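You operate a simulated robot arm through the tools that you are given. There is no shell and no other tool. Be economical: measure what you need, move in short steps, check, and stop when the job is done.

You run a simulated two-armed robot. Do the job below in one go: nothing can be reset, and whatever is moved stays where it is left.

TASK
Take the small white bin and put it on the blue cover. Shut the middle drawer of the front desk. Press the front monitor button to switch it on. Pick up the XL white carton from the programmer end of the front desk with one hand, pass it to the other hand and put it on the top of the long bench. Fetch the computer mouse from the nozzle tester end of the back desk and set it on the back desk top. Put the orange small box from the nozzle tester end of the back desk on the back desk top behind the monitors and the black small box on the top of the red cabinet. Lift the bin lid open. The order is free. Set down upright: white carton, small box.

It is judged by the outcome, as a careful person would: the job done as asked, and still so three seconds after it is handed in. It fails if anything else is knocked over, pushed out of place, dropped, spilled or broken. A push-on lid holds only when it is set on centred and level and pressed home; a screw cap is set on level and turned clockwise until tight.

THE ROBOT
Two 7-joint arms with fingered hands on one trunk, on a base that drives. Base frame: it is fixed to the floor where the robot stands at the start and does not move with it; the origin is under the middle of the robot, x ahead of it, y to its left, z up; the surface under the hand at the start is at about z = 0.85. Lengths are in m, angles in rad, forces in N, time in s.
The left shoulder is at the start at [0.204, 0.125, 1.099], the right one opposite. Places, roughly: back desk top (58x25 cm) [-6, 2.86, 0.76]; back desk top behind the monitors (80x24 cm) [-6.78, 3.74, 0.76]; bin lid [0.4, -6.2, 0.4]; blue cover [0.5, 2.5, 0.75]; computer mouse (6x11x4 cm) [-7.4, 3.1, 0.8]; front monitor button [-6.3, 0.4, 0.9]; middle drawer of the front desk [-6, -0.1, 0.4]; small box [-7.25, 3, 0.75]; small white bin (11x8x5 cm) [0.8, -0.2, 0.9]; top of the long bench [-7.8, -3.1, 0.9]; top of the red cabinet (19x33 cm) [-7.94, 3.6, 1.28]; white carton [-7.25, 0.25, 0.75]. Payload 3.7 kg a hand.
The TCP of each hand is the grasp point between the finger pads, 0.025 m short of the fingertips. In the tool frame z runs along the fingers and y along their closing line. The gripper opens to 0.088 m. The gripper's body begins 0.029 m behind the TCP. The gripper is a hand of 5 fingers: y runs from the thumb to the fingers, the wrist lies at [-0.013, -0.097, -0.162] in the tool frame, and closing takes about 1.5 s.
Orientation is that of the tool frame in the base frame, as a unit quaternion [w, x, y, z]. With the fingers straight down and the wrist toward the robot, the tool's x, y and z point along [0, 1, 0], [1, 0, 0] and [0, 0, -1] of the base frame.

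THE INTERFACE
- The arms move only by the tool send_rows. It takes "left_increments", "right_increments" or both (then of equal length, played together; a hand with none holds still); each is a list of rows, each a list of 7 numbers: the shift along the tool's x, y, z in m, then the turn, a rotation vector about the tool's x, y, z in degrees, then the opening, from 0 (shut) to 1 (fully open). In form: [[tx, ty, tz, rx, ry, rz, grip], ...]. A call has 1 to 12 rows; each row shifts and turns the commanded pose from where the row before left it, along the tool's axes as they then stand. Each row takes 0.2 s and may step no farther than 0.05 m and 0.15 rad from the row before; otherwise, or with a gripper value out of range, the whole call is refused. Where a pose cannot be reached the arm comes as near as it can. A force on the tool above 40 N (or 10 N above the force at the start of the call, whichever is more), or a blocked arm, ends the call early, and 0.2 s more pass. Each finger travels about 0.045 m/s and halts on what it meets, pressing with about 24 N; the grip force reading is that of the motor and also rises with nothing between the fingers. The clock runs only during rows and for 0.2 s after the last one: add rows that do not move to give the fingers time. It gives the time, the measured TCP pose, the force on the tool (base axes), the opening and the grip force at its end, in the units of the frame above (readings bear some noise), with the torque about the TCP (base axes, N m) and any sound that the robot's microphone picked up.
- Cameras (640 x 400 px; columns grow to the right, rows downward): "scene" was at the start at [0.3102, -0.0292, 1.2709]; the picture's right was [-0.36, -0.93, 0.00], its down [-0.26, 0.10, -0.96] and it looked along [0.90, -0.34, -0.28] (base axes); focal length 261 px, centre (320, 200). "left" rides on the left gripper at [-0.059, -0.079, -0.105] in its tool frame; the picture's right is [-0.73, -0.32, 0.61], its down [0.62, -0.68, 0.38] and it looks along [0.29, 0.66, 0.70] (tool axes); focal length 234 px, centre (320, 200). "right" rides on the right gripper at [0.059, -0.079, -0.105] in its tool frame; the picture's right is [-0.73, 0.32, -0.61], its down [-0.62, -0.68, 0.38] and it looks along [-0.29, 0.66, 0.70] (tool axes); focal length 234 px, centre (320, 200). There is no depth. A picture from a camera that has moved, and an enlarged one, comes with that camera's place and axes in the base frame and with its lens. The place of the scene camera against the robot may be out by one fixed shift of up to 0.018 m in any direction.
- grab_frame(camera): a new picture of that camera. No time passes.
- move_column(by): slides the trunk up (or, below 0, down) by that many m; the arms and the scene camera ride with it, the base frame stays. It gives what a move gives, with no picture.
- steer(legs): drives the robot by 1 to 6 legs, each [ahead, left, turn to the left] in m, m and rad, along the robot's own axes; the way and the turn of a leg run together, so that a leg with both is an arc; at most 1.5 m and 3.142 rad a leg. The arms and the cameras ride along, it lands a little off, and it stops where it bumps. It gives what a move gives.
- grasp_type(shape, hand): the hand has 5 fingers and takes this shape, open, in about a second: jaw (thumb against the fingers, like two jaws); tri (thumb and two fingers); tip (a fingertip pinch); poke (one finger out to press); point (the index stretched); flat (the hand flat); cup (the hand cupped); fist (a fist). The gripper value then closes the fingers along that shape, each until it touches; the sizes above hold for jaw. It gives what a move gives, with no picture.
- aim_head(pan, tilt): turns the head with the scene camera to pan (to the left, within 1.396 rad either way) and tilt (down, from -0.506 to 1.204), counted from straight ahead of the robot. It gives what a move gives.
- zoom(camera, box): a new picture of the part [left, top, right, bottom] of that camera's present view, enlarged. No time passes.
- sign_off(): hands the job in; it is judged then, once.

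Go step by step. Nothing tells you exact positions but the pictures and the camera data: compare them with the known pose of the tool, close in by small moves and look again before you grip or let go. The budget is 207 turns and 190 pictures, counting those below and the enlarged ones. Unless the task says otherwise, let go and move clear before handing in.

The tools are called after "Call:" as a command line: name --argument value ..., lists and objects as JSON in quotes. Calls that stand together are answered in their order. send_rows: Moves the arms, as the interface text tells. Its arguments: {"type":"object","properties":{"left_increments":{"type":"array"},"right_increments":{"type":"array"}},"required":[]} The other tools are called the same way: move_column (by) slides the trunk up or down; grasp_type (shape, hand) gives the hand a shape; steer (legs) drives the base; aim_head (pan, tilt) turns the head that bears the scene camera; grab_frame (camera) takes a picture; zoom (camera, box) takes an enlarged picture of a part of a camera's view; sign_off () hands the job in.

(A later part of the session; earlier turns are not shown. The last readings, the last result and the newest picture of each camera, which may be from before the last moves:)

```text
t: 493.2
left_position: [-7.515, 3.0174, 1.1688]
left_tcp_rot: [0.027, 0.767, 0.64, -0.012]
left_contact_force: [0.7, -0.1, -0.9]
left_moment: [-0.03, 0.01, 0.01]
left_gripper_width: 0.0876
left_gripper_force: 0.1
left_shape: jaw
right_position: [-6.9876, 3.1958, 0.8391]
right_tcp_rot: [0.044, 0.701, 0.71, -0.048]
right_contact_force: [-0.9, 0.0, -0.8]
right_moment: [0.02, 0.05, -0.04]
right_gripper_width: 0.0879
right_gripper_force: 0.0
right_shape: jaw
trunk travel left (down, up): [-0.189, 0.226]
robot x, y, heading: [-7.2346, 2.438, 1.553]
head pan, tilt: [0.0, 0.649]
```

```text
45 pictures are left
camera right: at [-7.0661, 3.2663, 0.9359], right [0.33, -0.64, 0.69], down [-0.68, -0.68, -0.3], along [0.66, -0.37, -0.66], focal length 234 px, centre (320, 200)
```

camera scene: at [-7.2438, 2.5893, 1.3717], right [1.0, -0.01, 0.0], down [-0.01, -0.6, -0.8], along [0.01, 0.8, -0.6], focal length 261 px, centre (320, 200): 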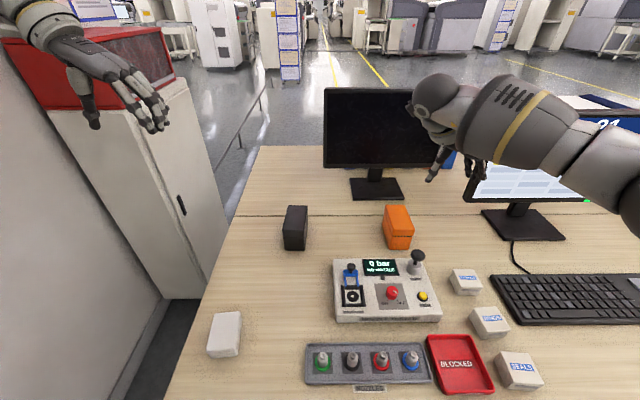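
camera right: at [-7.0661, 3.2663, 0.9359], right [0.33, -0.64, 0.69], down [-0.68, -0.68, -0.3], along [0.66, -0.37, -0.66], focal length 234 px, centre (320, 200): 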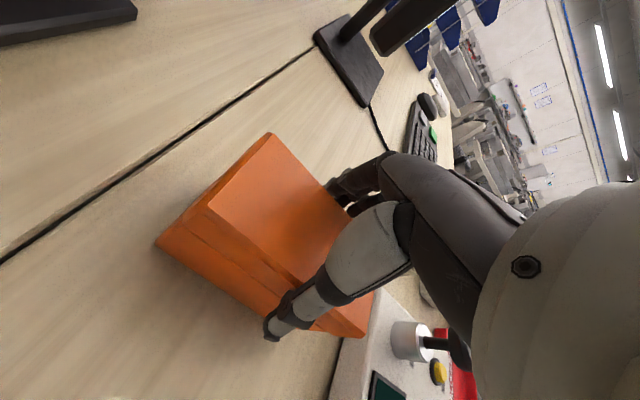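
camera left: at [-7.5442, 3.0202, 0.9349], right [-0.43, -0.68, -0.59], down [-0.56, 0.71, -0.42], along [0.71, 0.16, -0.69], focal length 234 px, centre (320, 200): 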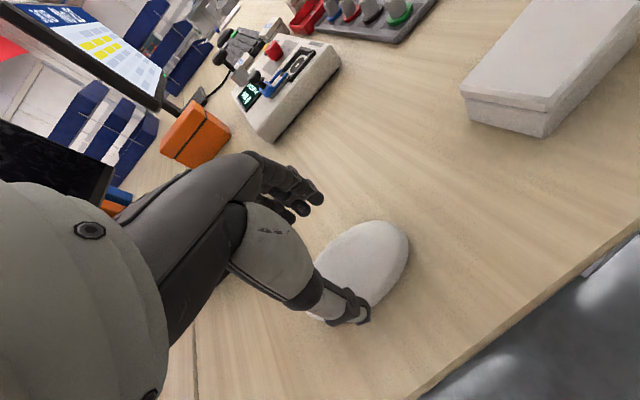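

Dragging worked; the thumb is now well on the box's side. I'll lower slightly and grip.

Call:
send_rows --right_increments '[[0, 0, 0.012, 0, 0, 0, 1], [0, 0, 0, 0, 0, 0, 0.8], [0, 0, 0, 0, 0, 0, 0.6], [0, 0, 0, 0, 0, 0, 0.4], [0, 0, 0, 0, 0, 0, 0], [0, 0, 0, 0, 0, 0, 0], [0, 0, 0, 0, 0, 0, 0], [0, 0, -0.01, 0, 0, 0, 0], [0, 0, -0.03, 0, 0, 0, 0], [0, 0, -0.03, 0, 0, 0, 0], [0, 0, 0, 0, 0, 0, 0]]'

Call:
grab_frame --camera "scene"

Call:
grab_frame --camera "right"

```text
t: 495.6
left_position: [-7.5146, 3.0168, 1.1675]
left_tcp_rot: [0.027, 0.768, 0.64, -0.013]
left_contact_force: [0.3, -0.1, 0.8]
left_moment: [0.03, -0.02, -0.01]
left_gripper_width: 0.0876
left_gripper_force: 0.0
left_shape: jaw
right_position: [-6.9872, 3.2075, 0.8933]
right_tcp_rot: [0.045, 0.702, 0.709, -0.05]
right_contact_force: [0.7, -0.2, -4.1]
right_moment: [-0.07, 0.04, 0.0]
right_gripper_width: 0.0612
right_gripper_force: 23.7
right_shape: jaw
right hand out of reach, approached as far as the arm can: row 10
trunk travel left (down, up): [-0.189, 0.226]
robot x, y, heading: [-7.2359, 2.444, 1.553]
head pan, tilt: [0.0, 0.649]
```

```text
44 pictures are left
camera scene: at [-7.2409, 2.6942, 1.3114], right [1.0, -0.02, 0.0], down [-0.01, -0.6, -0.8], along [0.01, 0.8, -0.6], focal length 261 px, centre (320, 200)
```

scene: 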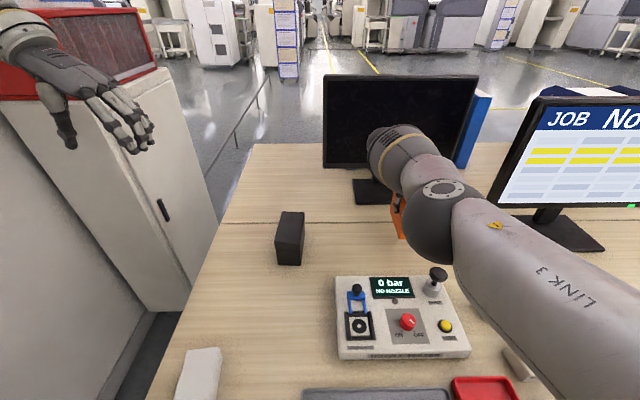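

```text
43 pictures are left
camera right: at [-7.0653, 3.2787, 0.9916], right [0.33, -0.64, 0.7], down [-0.68, -0.68, -0.29], along [0.66, -0.37, -0.66], focal length 234 px, centre (320, 200)
```

right: 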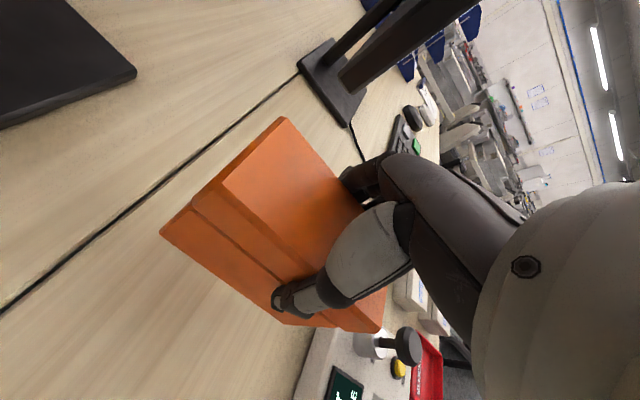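

The orange box is held. Now the left hand goes over the black box.

Call:
send_rows --left_increments '[[0.03, 0.033, 0, 0, 0, -6, 1], [0.032, 0.033, 0, 0, 0, 0, 1], [0.032, 0.033, 0, 0, 0, 0, 1], [0.032, 0.033, 0, 0, 0, 0, 1], [0.032, 0.033, 0, 0, 0, 0, 1], [0.031, 0.031, 0, 0, 0, 0, 1], [0, 0, 0.045, 0, 0, 0, 1], [0, 0, 0.045, 0, 0, 0, 1], [0, 0, 0.045, 0, 0, 0, 1], [0, 0, 0.045, 0, 0, 0, 1], [0, 0, 0, 0, 0, 0, 1]]'

Call:
grab_frame --camera "left"

Call:
zoom --camera "scene" --box '[180, 130, 380, 280]'

```text
t: 498.0
left_position: [-7.358, 3.1067, 0.9753]
left_tcp_rot: [0.026, 0.733, 0.679, -0.015]
left_contact_force: [0.4, -0.4, 1.2]
left_moment: [0.01, 0.01, -0.05]
left_gripper_width: 0.0877
left_gripper_force: 0.0
left_shape: jaw
left hand out of reach, approached as far as the arm can: row 5, 6
right_position: [-6.9868, 3.2072, 0.8938]
right_tcp_rot: [0.045, 0.702, 0.709, -0.048]
right_contact_force: [-0.1, 0.1, -2.0]
right_moment: [0.0, -0.02, -0.02]
right_gripper_width: 0.0612
right_gripper_force: 24.0
right_shape: jaw
trunk travel left (down, up): [-0.189, 0.226]
robot x, y, heading: [-7.2331, 2.4397, 1.556]
head pan, tilt: [0.0, 0.649]
```

```text
42 pictures are left
camera left: at [-7.443, 3.0601, 1.0821], right [-0.37, -0.73, -0.57], down [-0.63, 0.65, -0.43], along [0.69, 0.2, -0.7], focal length 234 px, centre (320, 200)
```

left: 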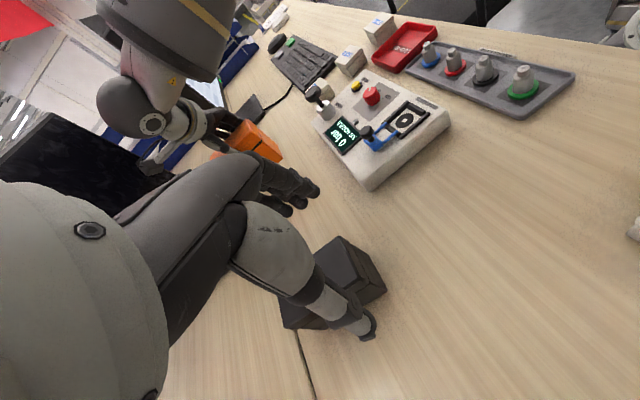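

```text
2.67 times, centred on (280, 205) of scene
camera zoom: at [-7.2409, 2.6932, 1.3118], right [1.0, -0.02, 0.0], down [-0.01, -0.6, -0.8], along [0.01, 0.8, -0.6], focal length 696 px, centre (427, 187)
```

zoom: 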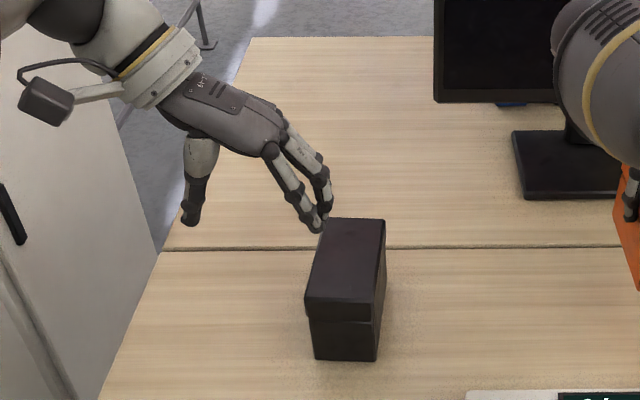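

The left hand can't reach far enough in this orientation. I'll turn it back, press closed fingertips on the black box's lid, and drag it 9–10 cm nearer.

Call:
send_rows --left_increments '[[0, 0, -0.03, 0, 0, -8.2, 1], [0, 0, -0.03, 0, 0, -8.2, 1], [0, 0, -0.03, 0, 0, -8.2, 0.5], [0, 0, 0, 0, 0, -8.2, 0], [0, 0, 0, 0, 0, -8.2, 0], [0, 0, 0, 0, 0, -8.2, 0], [0, 0, 0, 0, 0, -8.2, 0], [0, 0, 0, 0, 0, -8.2, 0], [0, 0, 0, 0, 0, -8.2, 0], [0, 0, 0, 0, 0, -8.2, 0], [0, 0, 0, 0, 0, -8.2, 0], [0, 0, 0, 0, 0, 0, 0]]'

Call:
send_rows --left_increments '[[-0.014, 0.035, 0, 0, 0, 0, 0], [-0.014, 0.035, 0, 0, 0, 0, 0], [-0.014, 0.035, 0, 0, 0, 0, 0], [0, 0, 0.04, 0, 0, 0, 0], [0, 0, 0.04, 0, 0, 0, 0], [0, 0, 0.04, 0, 0, 0, 0], [0, 0, 0, 0, 0, 0, 0]]'

Call:
zoom --camera "scene" --box '[180, 130, 380, 280]'

```text
t: 500.6
left_position: [-7.3577, 3.1169, 1.0641]
left_tcp_rot: [0.008, 0.036, 0.999, -0.028]
left_contact_force: [-0.6, 0.2, 0.6]
left_moment: [-0.02, -0.01, -0.01]
left_gripper_width: 0.0
left_gripper_force: 24.5
left_shape: jaw
right_position: [-6.9875, 3.2073, 0.8944]
right_tcp_rot: [0.045, 0.702, 0.709, -0.049]
right_contact_force: [0.0, -1.3, -2.8]
right_moment: [0.01, 0.01, 0.01]
right_gripper_width: 0.0612
right_gripper_force: 24.0
right_shape: jaw
trunk travel left (down, up): [-0.189, 0.226]
robot x, y, heading: [-7.2321, 2.441, 1.556]
head pan, tilt: [0.0, 0.649]
```

```text
t: 502.2
left_position: [-7.3275, 3.1671, 0.9442]
left_tcp_rot: [0.009, 0.036, 0.999, -0.029]
left_contact_force: [0.7, 0.5, 0.2]
left_moment: [0.01, 0.0, -0.04]
left_gripper_width: 0.0002
left_gripper_force: 24.3
left_shape: jaw
left hand out of reach, approached as far as the arm can: row 2, 3, 6
right_position: [-6.987, 3.2074, 0.894]
right_tcp_rot: [0.045, 0.702, 0.71, -0.047]
right_contact_force: [-0.3, 0.1, -3.5]
right_moment: [-0.02, -0.02, 0.0]
right_gripper_width: 0.0611
right_gripper_force: 24.3
right_shape: jaw
trunk travel left (down, up): [-0.189, 0.226]
robot x, y, heading: [-7.2349, 2.44, 1.553]
head pan, tilt: [0.0, 0.649]
```

```text
2.67 times, centred on (280, 205) of scene
camera zoom: at [-7.2409, 2.6934, 1.3118], right [1.0, -0.02, 0.0], down [-0.01, -0.6, -0.8], along [0.01, 0.8, -0.6], focal length 696 px, centre (427, 187)
```

zoom: 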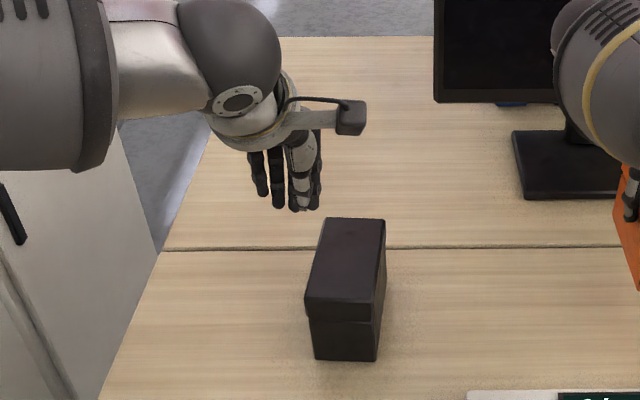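

Call:
send_rows --left_increments '[[-0.008, 0.01, 0.02, 0, 0, 0, 0], [0, 0, 0.02, 0, 0, 0, 0], [0, 0, 0.02, 0, 0, 0, 0], [0, 0, 0.008, 0, 0, 0, 0], [0, 0, 0.006, 0, 0, 0, 0], [0, 0, 0, 0, 0, 0, 0]]'

Call:
zoom --camera "scene" --box '[180, 130, 380, 280]'

```text
t: 503.6
left_position: [-7.345, 3.1507, 0.8791]
left_tcp_rot: [0.009, 0.036, 0.999, -0.028]
left_contact_force: [0.1, 0.3, -0.7]
left_moment: [-0.03, 0.03, -0.03]
left_gripper_width: 0.0
left_gripper_force: 24.0
left_shape: jaw
left hand out of reach, approached as far as the arm can: row 1, 2, 3, 5
right_position: [-6.9876, 3.2081, 0.894]
right_tcp_rot: [0.045, 0.702, 0.709, -0.048]
right_contact_force: [0.3, -0.3, -2.7]
right_moment: [-0.04, 0.03, -0.01]
right_gripper_width: 0.0613
right_gripper_force: 24.4
right_shape: jaw
trunk travel left (down, up): [-0.189, 0.226]
robot x, y, heading: [-7.2343, 2.443, 1.554]
head pan, tilt: [0.0, 0.649]
```

```text
2.67 times, centred on (280, 205) of scene
camera zoom: at [-7.2409, 2.6938, 1.3116], right [1.0, -0.02, 0.0], down [-0.01, -0.6, -0.8], along [0.01, 0.8, -0.6], focal length 696 px, centre (427, 187)
```

zoom: 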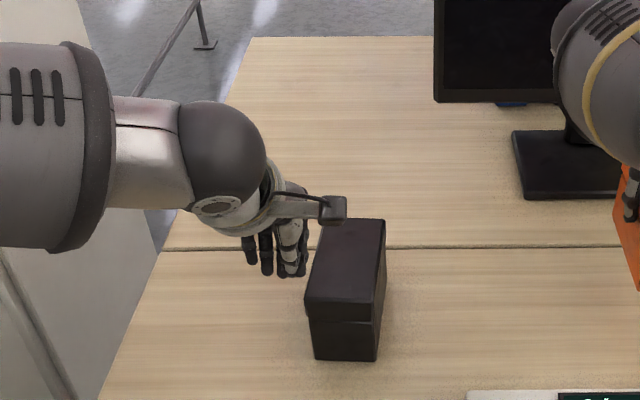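

Call:
send_rows --left_increments '[[0, -0.01, -0.045, 0, 0, 0, 1], [0, -0.01, -0.045, 0, 0, 0, 1], [0, -0.02, -0.045, 0, 0, 0, 1], [0, -0.02, -0.045, 0, 0, 0, 1], [0, -0.02, -0.045, 0, 0, 0, 1], [0, -0.02, -0.045, 0, 0, 0, 1], [0, -0.02, -0.045, 0, 0, 0, 1], [-0.03, -0.03, -0.02, 0, 0, 0, 1], [-0.03, -0.03, -0.02, 0, 0, 0, 1], [-0.03, -0.02, 0, 0, 0, 0, 1], [-0.03, -0.02, 0, 0, 0, 0, 1], [0, 0, 0, 0, 0, 0, 1]]'

Call:
grab_frame --camera "scene"

```text
t: 506.2
left_position: [-7.259, 2.9512, 1.2505]
left_tcp_rot: [0.009, 0.035, 0.999, -0.027]
left_contact_force: [0.4, -1.6, -0.1]
left_moment: [-0.04, -0.02, 0.03]
left_gripper_width: 0.0874
left_gripper_force: 0.0
left_shape: jaw
left hand out of reach, approached as far as the arm can: row 11
right_position: [-6.9861, 3.2069, 0.8949]
right_tcp_rot: [0.045, 0.701, 0.71, -0.048]
right_contact_force: [-0.2, 0.5, -3.0]
right_moment: [-0.01, 0.0, -0.02]
right_gripper_width: 0.0611
right_gripper_force: 24.2
right_shape: jaw
trunk travel left (down, up): [-0.189, 0.226]
robot x, y, heading: [-7.2361, 2.4438, 1.55]
head pan, tilt: [0.0, 0.649]
```

```text
38 pictures are left
camera scene: at [-7.2408, 2.6926, 1.3121], right [1.0, -0.02, 0.0], down [-0.01, -0.6, -0.8], along [0.01, 0.8, -0.6], focal length 261 px, centre (320, 200)
```

scene: 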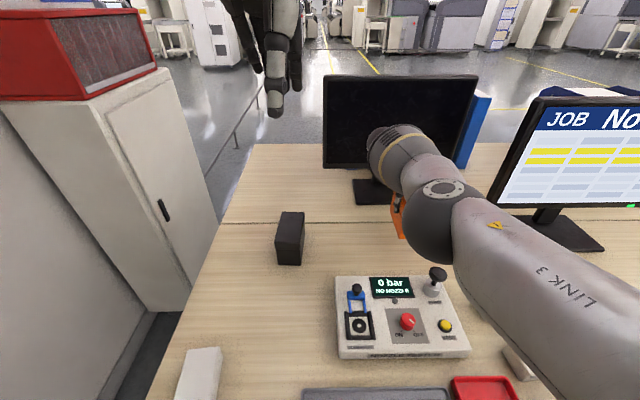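

The elbow is high again, like at the start. I'll rotate here and then extend over the black box from above.

Call:
send_rows --left_increments '[[0.01, 0.04, 0, 0, 0, 8.2, 1], [0, 0, 0, 0, 0, 8.2, 1], [0, 0, 0, 0, 0, 8.2, 1], [0, 0, 0, 0, 0, 8.2, 1], [0, 0, 0, 0, 0, 8.2, 1], [0, 0, 0, 0, 0, 8.2, 1], [0, 0, 0, 0, 0, 8.2, 1], [0, 0, 0, 0, 0, 8.2, 1], [0, 0, 0, 0, 0, 8.2, 1], [0, 0, 0, 0, 0, 8.2, 1], [0, 0, 0, 0, 0, 8.2, 1], [0, 0, 0, 0, 0, 0, 1]]'

Call:
send_rows --left_increments '[[0.04, -0.009, 0.02, 0, 0, 0, 1], [0.04, -0.009, 0.02, 0, 0, 0, 1], [0.04, -0.009, 0.02, 0, 0, 0, 1], [0.04, -0.009, 0.02, 0, 0, 0, 1], [0.03, -0.009, 0.03, 0, 0, 0, 1], [0.01, -0.009, 0.04, 0, 0, 0, 1], [0, 0, 0.04, 0, 0, 0, 1], [0, 0, 0.04, 0, 0, 0, 1], [0, 0, 0, 0, 0, 0, 1]]'

Call:
grab_frame --camera "left"

```text
t: 508.8
left_position: [-7.2674, 2.9936, 1.2455]
left_tcp_rot: [0.026, 0.734, 0.679, -0.015]
left_contact_force: [0.1, 1.0, -0.2]
left_moment: [-0.01, 0.01, 0.04]
left_gripper_width: 0.0877
left_gripper_force: 0.1
left_shape: jaw
right_position: [-6.9871, 3.2065, 0.895]
right_tcp_rot: [0.045, 0.701, 0.71, -0.048]
right_contact_force: [0.6, 0.3, -3.0]
right_moment: [-0.01, 0.02, 0.0]
right_gripper_width: 0.0613
right_gripper_force: 24.2
right_shape: jaw
trunk travel left (down, up): [-0.189, 0.226]
robot x, y, heading: [-7.2335, 2.4398, 1.554]
head pan, tilt: [0.0, 0.649]
```

```text
t: 510.8
left_position: [-7.324, 3.1101, 1.0259]
left_tcp_rot: [0.026, 0.733, 0.68, -0.015]
left_contact_force: [0.0, 0.0, 0.0]
left_moment: [-0.02, -0.02, -0.01]
left_gripper_width: 0.0877
left_gripper_force: 0.0
left_shape: jaw
left hand out of reach, approached as far as the arm can: row 2, 3, 4, 5
right_position: [-6.9871, 3.2065, 0.8955]
right_tcp_rot: [0.044, 0.701, 0.71, -0.048]
right_contact_force: [-0.1, -0.5, -2.9]
right_moment: [-0.01, -0.03, 0.03]
right_gripper_width: 0.0612
right_gripper_force: 24.5
right_shape: jaw
trunk travel left (down, up): [-0.189, 0.226]
robot x, y, heading: [-7.236, 2.4419, 1.555]
head pan, tilt: [0.0, 0.649]
```

```text
37 pictures are left
camera left: at [-7.4102, 3.0625, 1.1323], right [-0.37, -0.73, -0.57], down [-0.63, 0.65, -0.43], along [0.69, 0.2, -0.7], focal length 234 px, centre (320, 200)
```

left: 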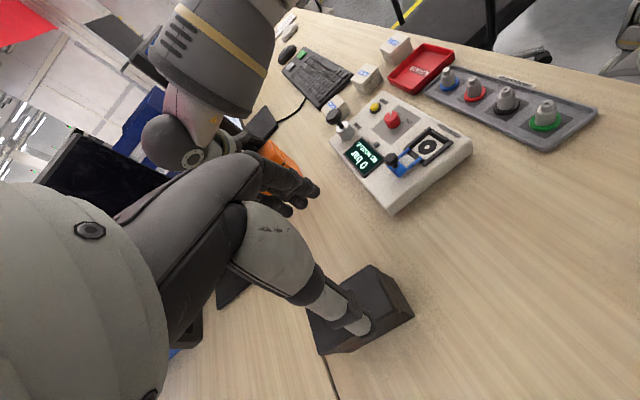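

Call:
send_rows --left_increments '[[0, 0, 0.035, 0, 0, 0, 1], [0, 0, 0.035, 0, 0, 0, 1], [0.03, 0.006, 0, 0, 0, 0, 1], [0.03, 0, 0, 0, 0, 0, 1], [0, 0, 0, 0, 0, 0, 1]]'

Call:
grab_frame --camera "left"

```text
t: 512.0
left_position: [-7.3311, 3.1216, 0.9602]
left_tcp_rot: [0.026, 0.732, 0.68, -0.013]
left_contact_force: [0.1, 0.9, 0.1]
left_moment: [0.01, 0.0, 0.0]
left_gripper_width: 0.0877
left_gripper_force: 0.0
left_shape: jaw
left hand out of reach, approached as far as the arm can: row 3, 4
right_position: [-6.9869, 3.2065, 0.8936]
right_tcp_rot: [0.044, 0.702, 0.709, -0.048]
right_contact_force: [0.1, -0.2, -3.4]
right_moment: [-0.02, 0.0, 0.02]
right_gripper_width: 0.0612
right_gripper_force: 24.3
right_shape: jaw
trunk travel left (down, up): [-0.189, 0.226]
robot x, y, heading: [-7.2364, 2.4381, 1.552]
head pan, tilt: [0.0, 0.649]
```

```text
36 pictures are left
camera left: at [-7.4172, 3.0739, 1.0668], right [-0.37, -0.73, -0.57], down [-0.63, 0.65, -0.43], along [0.69, 0.2, -0.7], focal length 234 px, centre (320, 200)
```

left: 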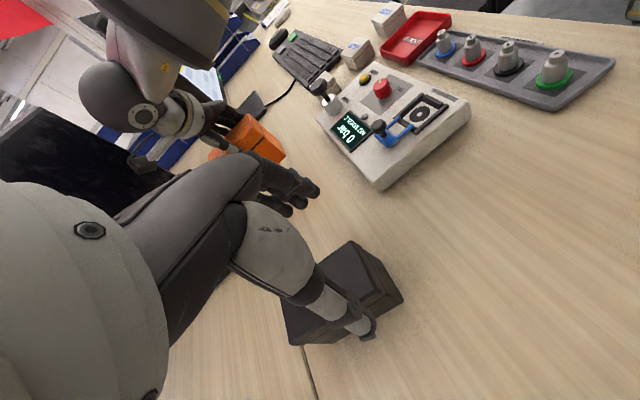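

The box's near end is just under the palm, so I'll use the same drag trick on it.

Call:
send_rows --left_increments '[[0, 0.012, 0.035, 0, 0, 0, 1], [0, 0, 0.035, 0, 0, 0, 1], [0, 0, 0.035, 0, 0, 0, 1], [0, 0, 0.025, 0, 0, 0, 1], [0, 0, 0.008, 0, 0, 0, 1], [0, 0, 0.006, 0, 0, 0, 1], [0, 0, 0.004, 0, 0, 0, 1], [0, 0, 0, 0, 0, 0, 1]]'

Call:
zoom --camera "scene" --box '[180, 130, 380, 280]'

```text
t: 513.8
left_position: [-7.3452, 3.0665, 0.8355]
left_tcp_rot: [0.026, 0.733, 0.679, -0.014]
left_contact_force: [0.0, 0.0, 0.3]
left_moment: [-0.03, 0.01, 0.0]
left_gripper_width: 0.0876
left_gripper_force: 0.0
left_shape: jaw
left hand out of reach, approached as far as the arm can: row 1, 2, 3, 4, 5, 6
right_position: [-6.9865, 3.2069, 0.8953]
right_tcp_rot: [0.045, 0.701, 0.71, -0.049]
right_contact_force: [0.9, -1.2, -2.3]
right_moment: [-0.02, 0.04, 0.0]
right_gripper_width: 0.0613
right_gripper_force: 24.3
right_shape: jaw
trunk travel left (down, up): [-0.189, 0.226]
robot x, y, heading: [-7.2317, 2.4423, 1.553]
head pan, tilt: [0.0, 0.649]
```

```text
2.67 times, centred on (280, 205) of scene
camera zoom: at [-7.2409, 2.6938, 1.3116], right [1.0, -0.02, 0.0], down [-0.01, -0.6, -0.8], along [0.01, 0.8, -0.6], focal length 696 px, centre (427, 187)
```

zoom: 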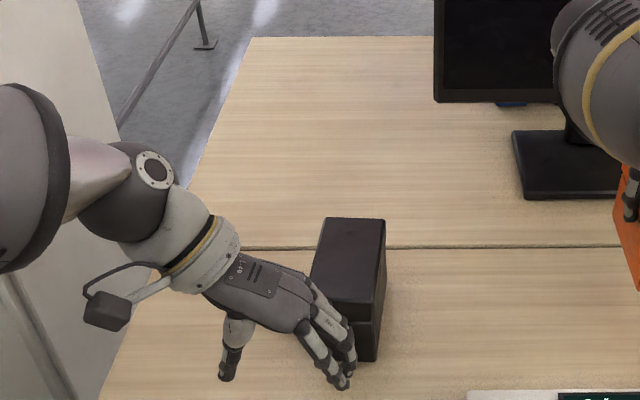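

Call:
send_rows --left_increments '[[-0.01, 0, -0.045, 0, 0, 0, 1], [-0.01, 0, -0.045, 0, 0, 0, 1], [-0.01, 0, -0.045, 0, 0, 0, 1], [-0.01, 0.01, -0.045, 0, 0, 0, 1], [-0.01, 0.02, -0.045, 0, 0, 0, 1], [-0.01, 0.02, -0.045, 0, 0, 0, 1], [-0.01, 0.02, -0.045, 0, 0, 0, 1], [-0.01, 0.02, -0.045, 0, 0, 0, 1], [-0.01, 0.02, -0.045, 0, 0, 0, 1], [0, 0, 0, 0, 0, -8.2, 0.5], [0, 0, 0, 0, 0, -8.2, 0], [0, 0, 0, 0, 0, -8.2, 0]]'

Call:
send_rows --left_increments '[[0, 0, 0, 0, 0, -8.2, 0], [0, 0, 0, 0, 0, -8.2, 0], [0, 0, 0, 0, 0, -8.2, 0], [0, 0, 0, 0, 0, -8.2, 0], [0, 0, 0, 0, 0, -8.2, 0], [0, 0, 0, 0, 0, -8.2, 0], [0, 0, 0, 0, 0, -8.2, 0], [0, 0, 0, 0, 0, -8.2, 0], [0, 0.03, 0.03, 0, 0, 0, 0], [0, 0.03, 0.03, 0, 0, 0, 0], [0, 0.03, 0.03, 0, 0, 0, 0], [0, 0, 0, 0, 0, 0, 0]]'

```text
refused: row 5 steps farther than a row can; nothing moved
```

```text
t: 516.4
left_position: [-7.3501, 3.1044, 0.7998]
left_tcp_rot: [0.014, 0.247, 0.968, -0.026]
left_contact_force: [-0.2, -0.4, 0.1]
left_moment: [0.04, -0.01, 0.03]
left_gripper_width: 0.0002
left_gripper_force: 23.6
left_shape: jaw
left hand out of reach, approached as far as the arm can: row 9, 10, 11
right_position: [-6.9856, 3.2083, 0.8939]
right_tcp_rot: [0.045, 0.702, 0.709, -0.048]
right_contact_force: [-0.4, -0.5, -2.4]
right_moment: [-0.01, 0.01, 0.0]
right_gripper_width: 0.0612
right_gripper_force: 23.9
right_shape: jaw
trunk travel left (down, up): [-0.189, 0.226]
robot x, y, heading: [-7.2349, 2.4383, 1.554]
head pan, tilt: [0.0, 0.649]
```

Call:
zoom --camera "scene" --box '[180, 130, 380, 280]'

```text
2.67 times, centred on (280, 205) of scene
camera zoom: at [-7.241, 2.6936, 1.3117], right [1.0, -0.02, 0.0], down [-0.01, -0.6, -0.8], along [0.01, 0.8, -0.6], focal length 696 px, centre (427, 187)
```

zoom: 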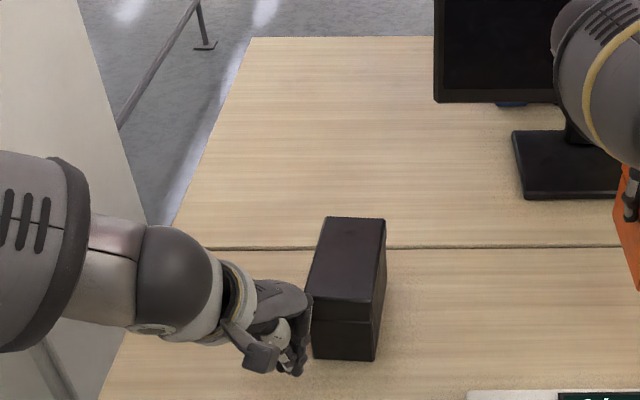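

Call:
send_rows --left_increments '[[0, -0.015, -0.045, 0, 0, 0, 0], [0, -0.015, -0.045, 0, 0, 0, 0], [0, -0.015, -0.045, 0, 0, 0, 0], [0, -0.015, -0.045, 0, 0, 0, 0], [0, -0.015, -0.045, 0, 0, 0, 0], [0, -0.015, -0.045, 0, 0, 0, 0], [0, 0, -0.045, 0, 0, -8, 0], [0, 0, -0.045, 0, 0, -8, 0], [0, 0, -0.045, 0, 0, -8, 0], [-0.03, -0.03, -0.02, 0, 0, 0, 0], [-0.03, -0.03, -0.02, 0, 0, 0, 0], [-0.03, -0.03, 0, 0, 0, 0, 0]]'

Call:
send_rows --left_increments '[[0.006, 0.045, 0, 0, 0, 0, 0], [0.006, 0.045, 0, 0, 0, 0, 0], [0.006, 0.045, 0, 0, 0, 0, 0], [0.006, 0.045, 0, 0, 0, 0, 0], [0.006, 0.045, 0, 0, 0, 0, 0], [0.006, 0.045, 0, 0, 0, 0, 0], [0, 0, 0, 0, 0, 0, 0]]'

```text
t: 519.0
left_position: [-7.3149, 2.9522, 1.2509]
left_tcp_rot: [0.008, 0.04, 0.999, -0.028]
left_contact_force: [-0.4, -0.2, -0.8]
left_moment: [-0.03, 0.02, -0.02]
left_gripper_width: 0.0
left_gripper_force: 23.5
left_shape: jaw
right_position: [-6.9857, 3.2074, 0.8938]
right_tcp_rot: [0.045, 0.701, 0.71, -0.049]
right_contact_force: [0.5, 0.1, -3.1]
right_moment: [-0.01, 0.03, 0.03]
right_gripper_width: 0.0614
right_gripper_force: 23.7
right_shape: jaw
trunk travel left (down, up): [-0.189, 0.226]
robot x, y, heading: [-7.2343, 2.4399, 1.557]
head pan, tilt: [0.0, 0.649]
```

```text
t: 520.6
left_position: [-7.3316, 3.1193, 1.2427]
left_tcp_rot: [0.008, 0.04, 0.999, -0.028]
left_contact_force: [0.1, 0.1, 0.6]
left_moment: [0.03, 0.0, -0.01]
left_gripper_width: 0.0
left_gripper_force: 24.0
left_shape: jaw
left hand out of reach, approached as far as the arm can: row 4, 5, 6
right_position: [-6.9871, 3.2064, 0.8936]
right_tcp_rot: [0.045, 0.702, 0.71, -0.047]
right_contact_force: [-1.0, -0.1, -2.8]
right_moment: [-0.03, -0.03, 0.0]
right_gripper_width: 0.0611
right_gripper_force: 24.0
right_shape: jaw
trunk travel left (down, up): [-0.189, 0.226]
robot x, y, heading: [-7.2374, 2.4398, 1.552]
head pan, tilt: [0.0, 0.649]
```

Call:
send_rows --left_increments '[[0.03, -0.035, 0, 0, 0, 0, 0], [0.03, -0.035, 0, 0, 0, 0, 0], [0.03, -0.035, 0, 0, 0, 0, 0], [0.03, -0.035, -0.01, 0, 0, 0, 0], [0.03, -0.035, -0.01, 0, 0, 0, 0], [0.03, 0, -0.0, 0, 0, 0, 0], [0.03, 0, 0, 0, 0, 0, 0], [0, 0, 0, 0, 0, 0, 0]]'

Call:
send_rows --left_increments '[[0, 0.045, 0.01, 0, 0, 0, 0], [0, 0.045, 0.01, 0, 0, 0, 0], [0, 0.045, 0.01, 0, 0, 0, 0], [0, 0.045, 0.01, 0, 0, 0, 0], [-0.01, 0.045, 0.01, 0, 0, 0, 0], [-0.015, 0.045, 0.01, 0, 0, 0, 0], [-0.02, 0.04, 0.01, 0, 0, 0, 0], [-0.02, 0.04, 0.01, 0, 0, 0, 0], [0, 0, 0, 0, 0, 0, 0]]'

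```text
t: 522.4
left_position: [-7.5575, 2.9636, 1.2635]
left_tcp_rot: [0.008, 0.041, 0.999, -0.03]
left_contact_force: [-0.6, 0.1, -0.6]
left_moment: [0.0, -0.01, 0.0]
left_gripper_width: 0.0
left_gripper_force: 24.2
left_shape: jaw
right_position: [-6.986, 3.2076, 0.8948]
right_tcp_rot: [0.046, 0.702, 0.709, -0.049]
right_contact_force: [0.8, 0.5, -3.2]
right_moment: [-0.07, 0.0, 0.02]
right_gripper_width: 0.0613
right_gripper_force: 24.5
right_shape: jaw
trunk travel left (down, up): [-0.189, 0.226]
robot x, y, heading: [-7.2342, 2.4414, 1.556]
head pan, tilt: [0.0, 0.649]
```

```text
t: 524.4
left_position: [-7.4957, 3.249, 1.1875]
left_tcp_rot: [0.008, 0.04, 0.999, -0.03]
left_contact_force: [-0.7, 0.5, -0.1]
left_moment: [-0.01, -0.03, -0.02]
left_gripper_width: 0.0002
left_gripper_force: 23.9
left_shape: jaw
left hand out of reach, approached as far as the arm can: row 7, 8
right_position: [-6.9879, 3.2072, 0.8925]
right_tcp_rot: [0.046, 0.702, 0.709, -0.048]
right_contact_force: [0.5, -0.3, -2.7]
right_moment: [-0.03, -0.03, 0.02]
right_gripper_width: 0.061
right_gripper_force: 24.0
right_shape: jaw
trunk travel left (down, up): [-0.189, 0.226]
robot x, y, heading: [-7.2325, 2.4444, 1.555]
head pan, tilt: [0.0, 0.649]
```

Call:
send_rows --left_increments '[[0, -0.005, 0.045, 0, 0, 0, 0], [0, -0.005, 0.045, 0, 0, 0, 0], [0, 0, 0.045, 0, 0, 0, 0], [0, 0, 0.045, 0, 0, 0, 0], [0, 0, 0.03, 0, 0, 0, 0], [-0.035, 0, 0, 0, 0, 0, 0], [-0.035, 0, 0, 0, 0, 0, 0], [-0.035, 0, 0, 0, 0, 0, 0], [-0.035, 0, 0, 0, 0, 0, 0], [-0.035, 0, 0, 0, 0, 0, 0], [0, 0, 0, 0, 0, 0, 0]]'

Call:
zoom --camera "scene" --box '[180, 100, 380, 250]'

```text
t: 526.8
left_position: [-7.3385, 3.1906, 0.9884]
left_tcp_rot: [0.009, 0.04, 0.999, -0.028]
left_contact_force: [0.2, 1.1, 0.7]
left_moment: [-0.02, 0.0, 0.02]
left_gripper_width: 0.0
left_gripper_force: 24.2
left_shape: jaw
left hand out of reach, approached as far as the arm can: row 9, 10
right_position: [-6.9867, 3.208, 0.8934]
right_tcp_rot: [0.045, 0.702, 0.709, -0.049]
right_contact_force: [-0.1, 0.7, -3.0]
right_moment: [-0.03, 0.03, -0.01]
right_gripper_width: 0.0613
right_gripper_force: 23.5
right_shape: jaw
trunk travel left (down, up): [-0.189, 0.226]
robot x, y, heading: [-7.2351, 2.4414, 1.551]
head pan, tilt: [0.0, 0.649]
```

```text
2.67 times, centred on (280, 175) of scene
camera zoom: at [-7.2411, 2.6943, 1.3115], right [1.0, -0.02, 0.0], down [-0.01, -0.6, -0.8], along [0.01, 0.8, -0.61], focal length 696 px, centre (427, 267)
```

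zoom: 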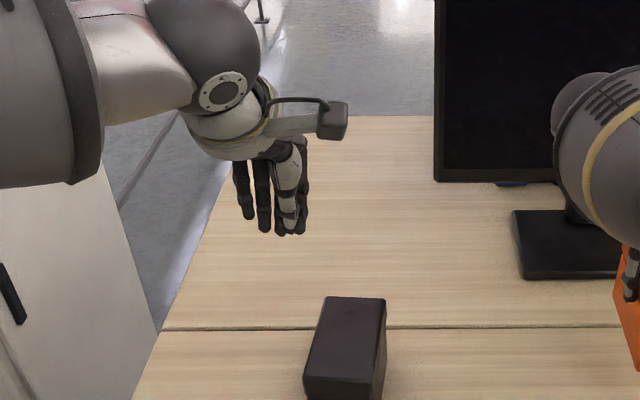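

Call:
send_rows --left_increments '[[0, 0, 0.035, 0, 0, 0, 0], [0, 0, 0.035, 0, 0, 0, 0], [0, 0, 0.03, 0, 0, 0, 0], [0, 0, 0.01, 0, 0, 0, 0], [0, 0, 0.008, 0, 0, 0, 0], [0, 0, 0.008, 0, 0, 0, 0], [0, 0, 0, 0, 0, 0, 0]]'

Call:
zoom --camera "scene" --box '[180, 130, 380, 280]'

```text
t: 528.4
left_position: [-7.3589, 3.1624, 0.872]
left_tcp_rot: [0.009, 0.041, 0.999, -0.028]
left_contact_force: [0.7, 0.3, -0.9]
left_moment: [-0.03, 0.04, 0.03]
left_gripper_width: 0.0002
left_gripper_force: 23.9
left_shape: jaw
left hand out of reach, approached as far as the arm can: row 2, 3, 4, 5, 6
right_position: [-6.9873, 3.2064, 0.8936]
right_tcp_rot: [0.045, 0.701, 0.71, -0.049]
right_contact_force: [0.5, -0.3, -3.1]
right_moment: [-0.07, 0.01, 0.01]
right_gripper_width: 0.0611
right_gripper_force: 24.1
right_shape: jaw
trunk travel left (down, up): [-0.189, 0.226]
robot x, y, heading: [-7.2351, 2.4371, 1.551]
head pan, tilt: [0.0, 0.649]
```

```text
2.67 times, centred on (280, 205) of scene
camera zoom: at [-7.2409, 2.6938, 1.3116], right [1.0, -0.02, 0.0], down [-0.01, -0.6, -0.8], along [0.01, 0.8, -0.6], focal length 696 px, centre (427, 187)
```

zoom: 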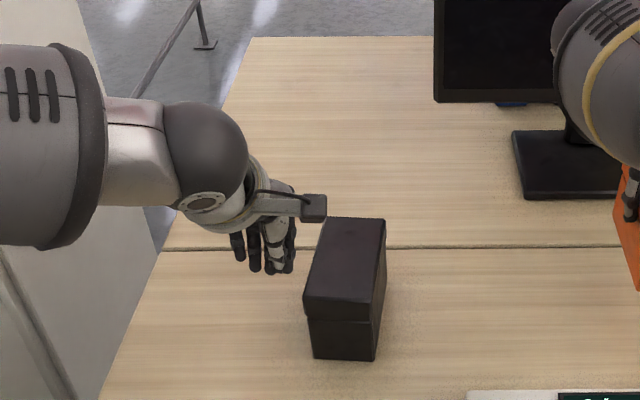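

Call:
steer --legs '[[0, -0.035, 0]]'

Call:
send_rows --left_increments '[[0, 0, 0.006, 0, 0, 0, 0], [0, 0, 0.005, 0, 0, 0, 0], [0, 0, 0.005, 0, 0, 0, 0], [0, 0, 0, 0, 0, 0, 0]]'

```text
t: 529.4
left_position: [-7.3247, 3.1631, 0.8714]
left_tcp_rot: [0.008, 0.041, 0.999, -0.028]
left_contact_force: [-0.7, 0.4, -0.4]
left_moment: [0.01, -0.01, -0.01]
left_gripper_width: 0.0
left_gripper_force: 23.6
left_shape: jaw
right_position: [-6.9525, 3.2078, 0.8938]
right_tcp_rot: [0.045, 0.702, 0.709, -0.049]
right_contact_force: [-0.4, -0.7, -2.7]
right_moment: [-0.02, 0.02, 0.0]
right_gripper_width: 0.0609
right_gripper_force: 24.1
right_shape: jaw
trunk travel left (down, up): [-0.189, 0.226]
robot x, y, heading: [-7.2006, 2.4402, 1.556]
head pan, tilt: [0.0, 0.649]
```

```text
t: 530.4
left_position: [-7.3281, 3.1583, 0.8648]
left_tcp_rot: [0.009, 0.041, 0.999, -0.024]
left_contact_force: [1.8, 5.4, 23.7]
left_moment: [0.16, -0.04, -0.01]
left_gripper_width: 0.0
left_gripper_force: 23.8
left_shape: jaw
left hand out of reach, approached as far as the arm can: row 1, 3
right_position: [-6.9521, 3.2047, 0.8968]
right_tcp_rot: [0.044, 0.701, 0.71, -0.048]
right_contact_force: [-0.2, -0.2, -2.5]
right_moment: [0.0, 0.01, 0.01]
right_gripper_width: 0.0611
right_gripper_force: 23.7
right_shape: jaw
trunk travel left (down, up): [-0.189, 0.226]
robot x, y, heading: [-7.2017, 2.4393, 1.547]
head pan, tilt: [0.0, 0.649]
```

Fingertips press the lid with about 24 N. I'll drag back 10 cm with the base.

Call:
steer --legs '[[-0.1, 0, 0]]'

Call:
send_rows --left_increments '[[0, 0, -0.03, 0, 0, 0, 0], [0, 0, -0.04, 0, 0, 0, 0], [0, 0, -0.045, 0, 0, 0, 0.5], [0, 0, -0.045, 0, 0, 0, 1], [0, -0.02, -0.04, 0, 0, 0, 1], [0, 0, 0, 0, 0, 0, 1]]'

Call:
grab_frame --camera "scene"

```text
t: 531.5
left_position: [-7.3329, 3.0574, 0.858]
left_tcp_rot: [0.009, 0.041, 0.999, -0.029]
left_contact_force: [-0.6, -1.3, -0.4]
left_moment: [-0.01, -0.01, 0.02]
left_gripper_width: 0.0002
left_gripper_force: 23.9
left_shape: jaw
right_position: [-6.9551, 3.1063, 0.8937]
right_tcp_rot: [0.046, 0.701, 0.71, -0.048]
right_contact_force: [0.0, 0.7, -3.0]
right_moment: [0.0, -0.02, -0.01]
right_gripper_width: 0.0611
right_gripper_force: 24.5
right_shape: jaw
trunk travel left (down, up): [-0.189, 0.226]
robot x, y, heading: [-7.2055, 2.3406, 1.555]
head pan, tilt: [0.0, 0.649]
```

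```text
t: 532.9
left_position: [-7.3348, 3.0478, 1.0584]
left_tcp_rot: [0.008, 0.04, 0.999, -0.03]
left_contact_force: [-0.1, 0.3, 0.5]
left_moment: [0.01, 0.02, 0.03]
left_gripper_width: 0.0658
left_gripper_force: 0.0
left_shape: jaw
right_position: [-6.956, 3.1072, 0.8914]
right_tcp_rot: [0.046, 0.701, 0.71, -0.049]
right_contact_force: [-0.1, 0.3, -3.8]
right_moment: [-0.05, 0.01, -0.01]
right_gripper_width: 0.0612
right_gripper_force: 23.9
right_shape: jaw
trunk travel left (down, up): [-0.189, 0.226]
robot x, y, heading: [-7.2012, 2.3398, 1.554]
head pan, tilt: [0.0, 0.649]
```

```text
31 pictures are left
camera scene: at [-7.2088, 2.5949, 1.3111], right [1.0, -0.02, 0.0], down [-0.01, -0.61, -0.8], along [0.01, 0.8, -0.61], focal length 261 px, centre (320, 200)
```

scene: 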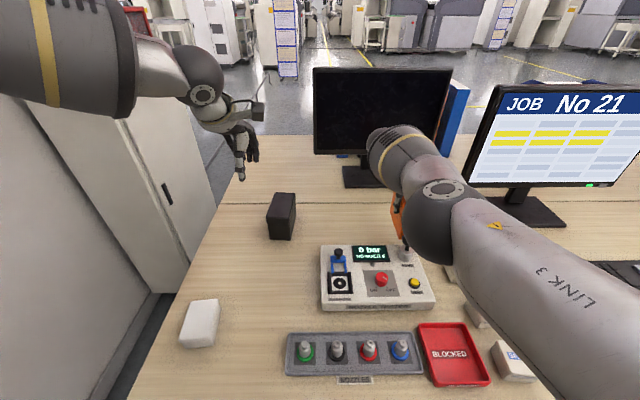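

The lid slipped under the fingertips, so a new plan: set the orange box down in the clear space at about (-7.36, 3.02), retake it with the left hand, then take the black box with the right hand from further west. Raise, tuck and shift left.

Call:
move_column --by 0.1

Call:
send_rows --left_increments '[[-0.02, -0.035, 0, 0, 0, 0, 1], [-0.02, -0.035, 0, 0, 0, 0, 1], [-0.02, -0.035, 0, 0, 0, 0, 1], [-0.02, -0.035, 0, 0, 0, 0, 1], [0, 0, 0, 0, 0, 0, 1]]'

Call:
steer --legs '[[-0.085, 0, 0.015], [0, 0.4, 0]]'

Call:
grab_frame --camera "scene"

```text
t: 534.2
left_position: [-7.3361, 3.0403, 1.193]
left_tcp_rot: [0.008, 0.04, 0.999, -0.003]
left_contact_force: [0.4, 1.1, -0.1]
left_moment: [0.02, 0.02, -0.01]
left_gripper_width: 0.0876
left_gripper_force: 0.1
left_shape: jaw
right_position: [-6.9556, 3.0852, 1.1545]
right_tcp_rot: [-0.039, 0.701, 0.711, 0.04]
right_contact_force: [-0.6, -0.2, -4.4]
right_moment: [-0.06, 0.02, 0.03]
right_gripper_width: 0.0612
right_gripper_force: 24.1
right_shape: jaw
trunk travel left (down, up): [-0.289, 0.126]
robot x, y, heading: [-7.2007, 2.3389, 1.558]
head pan, tilt: [0.0, 0.649]
```

```text
t: 535.4
left_position: [-7.2676, 2.8906, 1.1949]
left_tcp_rot: [0.008, 0.04, 0.999, -0.001]
left_contact_force: [0.0, 0.3, -1.2]
left_moment: [-0.02, -0.01, 0.01]
left_gripper_width: 0.0879
left_gripper_force: 0.1
left_shape: jaw
right_position: [-6.9565, 3.084, 1.1566]
right_tcp_rot: [-0.041, 0.701, 0.71, 0.04]
right_contact_force: [0.1, -0.1, -3.8]
right_moment: [-0.05, 0.01, 0.0]
right_gripper_width: 0.061
right_gripper_force: 23.8
right_shape: jaw
trunk travel left (down, up): [-0.289, 0.126]
robot x, y, heading: [-7.2042, 2.3406, 1.552]
head pan, tilt: [0.0, 0.649]
```

```text
t: 540.1
left_position: [-7.6609, 2.8083, 1.1951]
left_tcp_rot: [0.008, 0.037, 0.999, -0.001]
left_contact_force: [-0.3, 0.1, -0.7]
left_moment: [0.0, 0.05, 0.03]
left_gripper_width: 0.0877
left_gripper_force: 0.0
left_shape: jaw
right_position: [-7.3498, 3.0034, 1.157]
right_tcp_rot: [-0.04, 0.699, 0.713, 0.04]
right_contact_force: [0.3, 0.5, -2.2]
right_moment: [-0.07, 0.0, -0.01]
right_gripper_width: 0.0613
right_gripper_force: 24.4
right_shape: jaw
trunk travel left (down, up): [-0.289, 0.126]
robot x, y, heading: [-7.5895, 2.259, 1.562]
head pan, tilt: [0.0, 0.649]
```

```text
30 pictures are left
camera scene: at [-7.6008, 2.4202, 1.4165], right [1.0, -0.01, 0.0], down [-0.01, -0.6, -0.8], along [0.01, 0.8, -0.6], focal length 261 px, centre (320, 200)
```

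scene: 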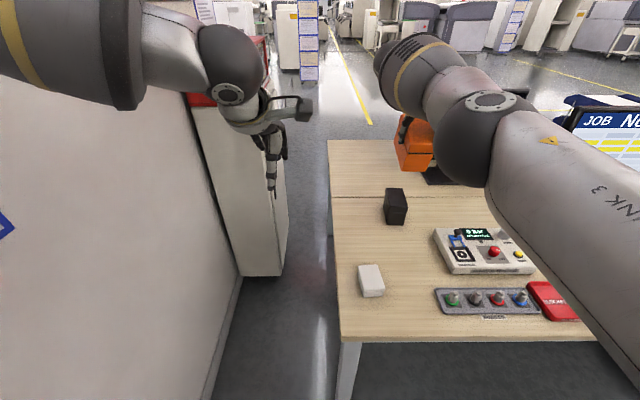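

Call:
send_rows --right_increments '[[0, 0, 0.045, 0, 0, 0, 0], [0, 0, 0.045, 0, 0, 0, 0], [0, 0, 0.045, 0, 0, 0, 0], [0, 0, 0.045, 0, -2.5, 0, 0], [0, 0, 0.03, 0, -2.5, 0, 0], [0, 0, 0, 0, 0, 0, 0]]'

Call:
move_column --by -0.06

Call:
grab_frame --camera "right"

```text
t: 541.5
left_position: [-7.6596, 2.8079, 1.1951]
left_tcp_rot: [0.008, 0.038, 0.999, -0.001]
left_contact_force: [-0.8, 0.4, 1.2]
left_moment: [-0.01, 0.02, 0.0]
left_gripper_width: 0.0874
left_gripper_force: 0.1
left_shape: jaw
right_position: [-7.3454, 2.974, 0.9679]
right_tcp_rot: [-0.01, 0.7, 0.714, 0.009]
right_contact_force: [1.1, -0.7, -2.6]
right_moment: [-0.03, -0.03, 0.0]
right_gripper_width: 0.0613
right_gripper_force: 23.8
right_shape: jaw
right hand out of reach, approached as far as the arm can: row 1, 2, 3, 4, 5
trunk travel left (down, up): [-0.289, 0.126]
robot x, y, heading: [-7.5903, 2.2605, 1.564]
head pan, tilt: [0.0, 0.649]
```

```text
t: 542.5
left_position: [-7.6596, 2.8065, 1.1374]
left_tcp_rot: [0.008, 0.038, 0.999, 0.0]
left_contact_force: [0.1, -0.5, 0.0]
left_moment: [0.02, 0.01, -0.01]
left_gripper_width: 0.0877
left_gripper_force: 0.1
left_shape: jaw
right_position: [-7.3463, 2.9661, 0.826]
right_tcp_rot: [0.037, 0.7, 0.712, -0.037]
right_contact_force: [-3.2, 1.6, 14.2]
right_moment: [-0.21, -0.29, 0.04]
right_gripper_width: 0.06
right_gripper_force: 23.9
right_shape: jaw
trunk travel left (down, up): [-0.229, 0.186]
robot x, y, heading: [-7.5901, 2.2546, 1.561]
head pan, tilt: [0.0, 0.649]
```

```text
29 pictures are left
camera right: at [-7.4255, 3.0348, 0.9256], right [0.34, -0.65, 0.68], down [-0.67, -0.67, -0.32], along [0.66, -0.35, -0.66], focal length 234 px, centre (320, 200)
```

right: 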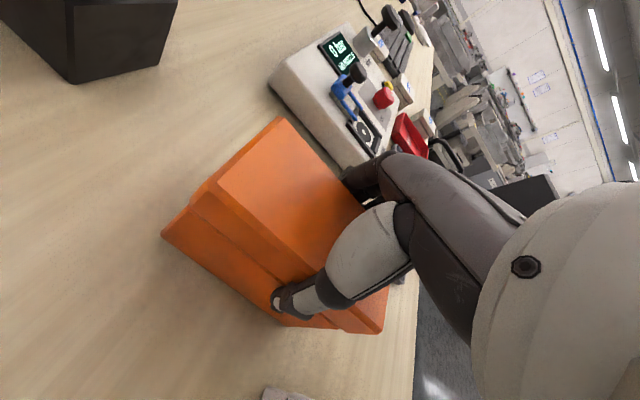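

The orange box is down on the desk. I'll release it and raise the right hand.

Call:
send_rows --right_increments '[[0, 0, 0, 0, 0, 0, 0.5], [0, 0, 0, 0, 0, 0, 0.8], [0, 0, 0, 0, 0, 0, 1], [0, 0, 0, 0, 0, 0, 1], [0, 0, 0, 0, 0, 0, 1], [0, 0, -0.03, 0, 0, 0, 1], [0, 0, -0.04, 0, 0, 0, 1], [0, 0, -0.04, 0, 0, 0, 1], [0, 0, -0.04, 0, 0, 0, 1], [0, 0, 0, 0, 0, 0, 1]]'

Call:
grab_frame --camera "right"

```text
t: 544.7
left_position: [-7.6608, 2.808, 1.134]
left_tcp_rot: [0.009, 0.037, 0.999, -0.001]
left_contact_force: [0.3, -0.2, 0.1]
left_moment: [-0.01, -0.01, -0.03]
left_gripper_width: 0.0877
left_gripper_force: 0.0
left_shape: jaw
right_position: [-7.3477, 3.002, 0.9652]
right_tcp_rot: [0.039, 0.7, 0.712, -0.04]
right_contact_force: [0.3, 0.2, 0.1]
right_moment: [-0.01, 0.0, -0.01]
right_gripper_width: 0.0876
right_gripper_force: 0.2
right_shape: jaw
right hand out of reach, approached as far as the arm can: row 6, 7, 8, 9
trunk travel left (down, up): [-0.229, 0.186]
robot x, y, heading: [-7.5947, 2.2584, 1.559]
head pan, tilt: [0.0, 0.649]
```

```text
28 pictures are left
camera right: at [-7.428, 3.0706, 1.0649], right [0.34, -0.65, 0.68], down [-0.67, -0.67, -0.31], along [0.66, -0.35, -0.66], focal length 234 px, centre (320, 200)
```

right: 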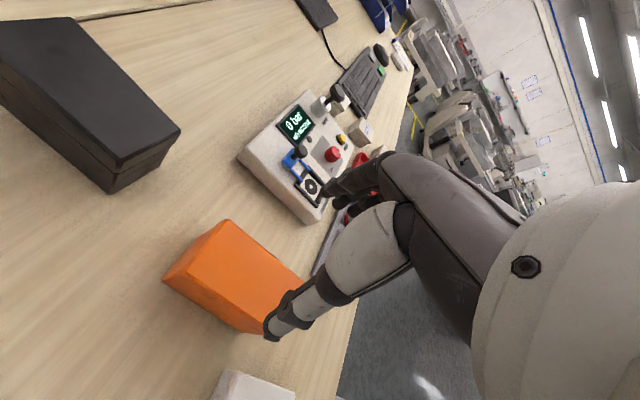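

Now I'll bring the right hand over the black box by driving ahead.

Call:
steer --legs '[[0, -0.033, 0.008], [0.185, 0, 0]]'

Call:
grab_frame --camera "right"

```text
t: 546.8
left_position: [-7.6288, 2.9968, 1.1352]
left_tcp_rot: [0.008, 0.034, 0.999, -0.002]
left_contact_force: [-0.7, -0.9, 0.3]
left_moment: [-0.02, -0.01, 0.01]
left_gripper_width: 0.0877
left_gripper_force: 0.1
left_shape: jaw
right_position: [-7.3198, 3.1919, 0.966]
right_tcp_rot: [0.038, 0.698, 0.714, -0.039]
right_contact_force: [-0.2, 0.2, 0.0]
right_moment: [0.01, -0.02, 0.01]
right_gripper_width: 0.0881
right_gripper_force: 0.1
right_shape: jaw
trunk travel left (down, up): [-0.229, 0.186]
robot x, y, heading: [-7.5588, 2.4468, 1.565]
head pan, tilt: [0.0, 0.649]
```

```text
27 pictures are left
camera right: at [-7.3989, 3.2605, 1.0651], right [0.34, -0.65, 0.68], down [-0.67, -0.68, -0.31], along [0.66, -0.35, -0.66], focal length 234 px, centre (320, 200)
```

right: 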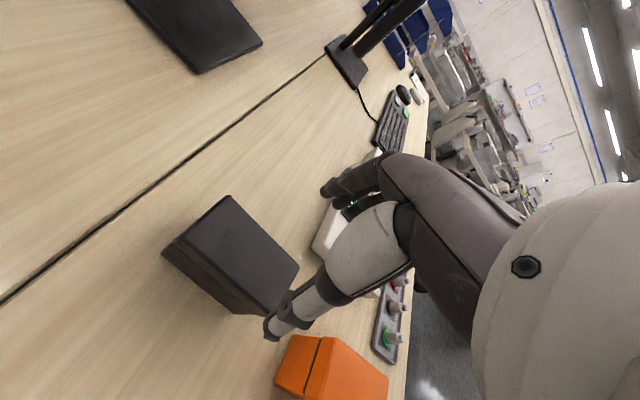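

Call:
send_rows --right_increments '[[0.005, 0.008, 0.03, 0, 0, 0, 1], [0.005, 0, 0.03, 0, 0, 0, 1], [0.005, 0, 0.03, 0, 0, 0, 1], [0, 0, 0.02, 0, 0, 0, 1], [0, 0, 0, 0, 0, 0, 1]]'

Call:
grab_frame --camera "right"

```text
t: 548.0
left_position: [-7.6292, 2.9968, 1.1352]
left_tcp_rot: [0.008, 0.035, 0.999, -0.001]
left_contact_force: [0.0, 0.1, 0.1]
left_moment: [-0.05, -0.03, -0.03]
left_gripper_width: 0.088
left_gripper_force: 0.0
left_shape: jaw
right_position: [-7.309, 3.1712, 0.8617]
right_tcp_rot: [0.039, 0.698, 0.714, -0.038]
right_contact_force: [0.0, -0.6, -0.6]
right_moment: [0.03, -0.01, 0.02]
right_gripper_width: 0.0879
right_gripper_force: 0.1
right_shape: jaw
right hand out of reach, approached as far as the arm can: row 1, 2, 3
trunk travel left (down, up): [-0.229, 0.186]
robot x, y, heading: [-7.556, 2.4486, 1.566]
head pan, tilt: [0.0, 0.649]
```

```text
26 pictures are left
camera right: at [-7.388, 3.24, 0.9604], right [0.34, -0.65, 0.68], down [-0.67, -0.68, -0.31], along [0.66, -0.35, -0.66], focal length 234 px, centre (320, 200)
```

right: 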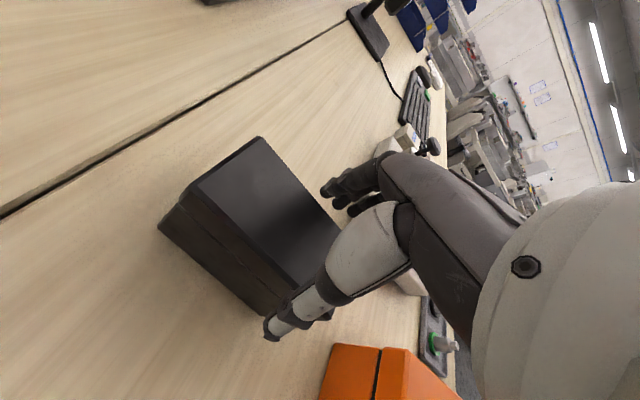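

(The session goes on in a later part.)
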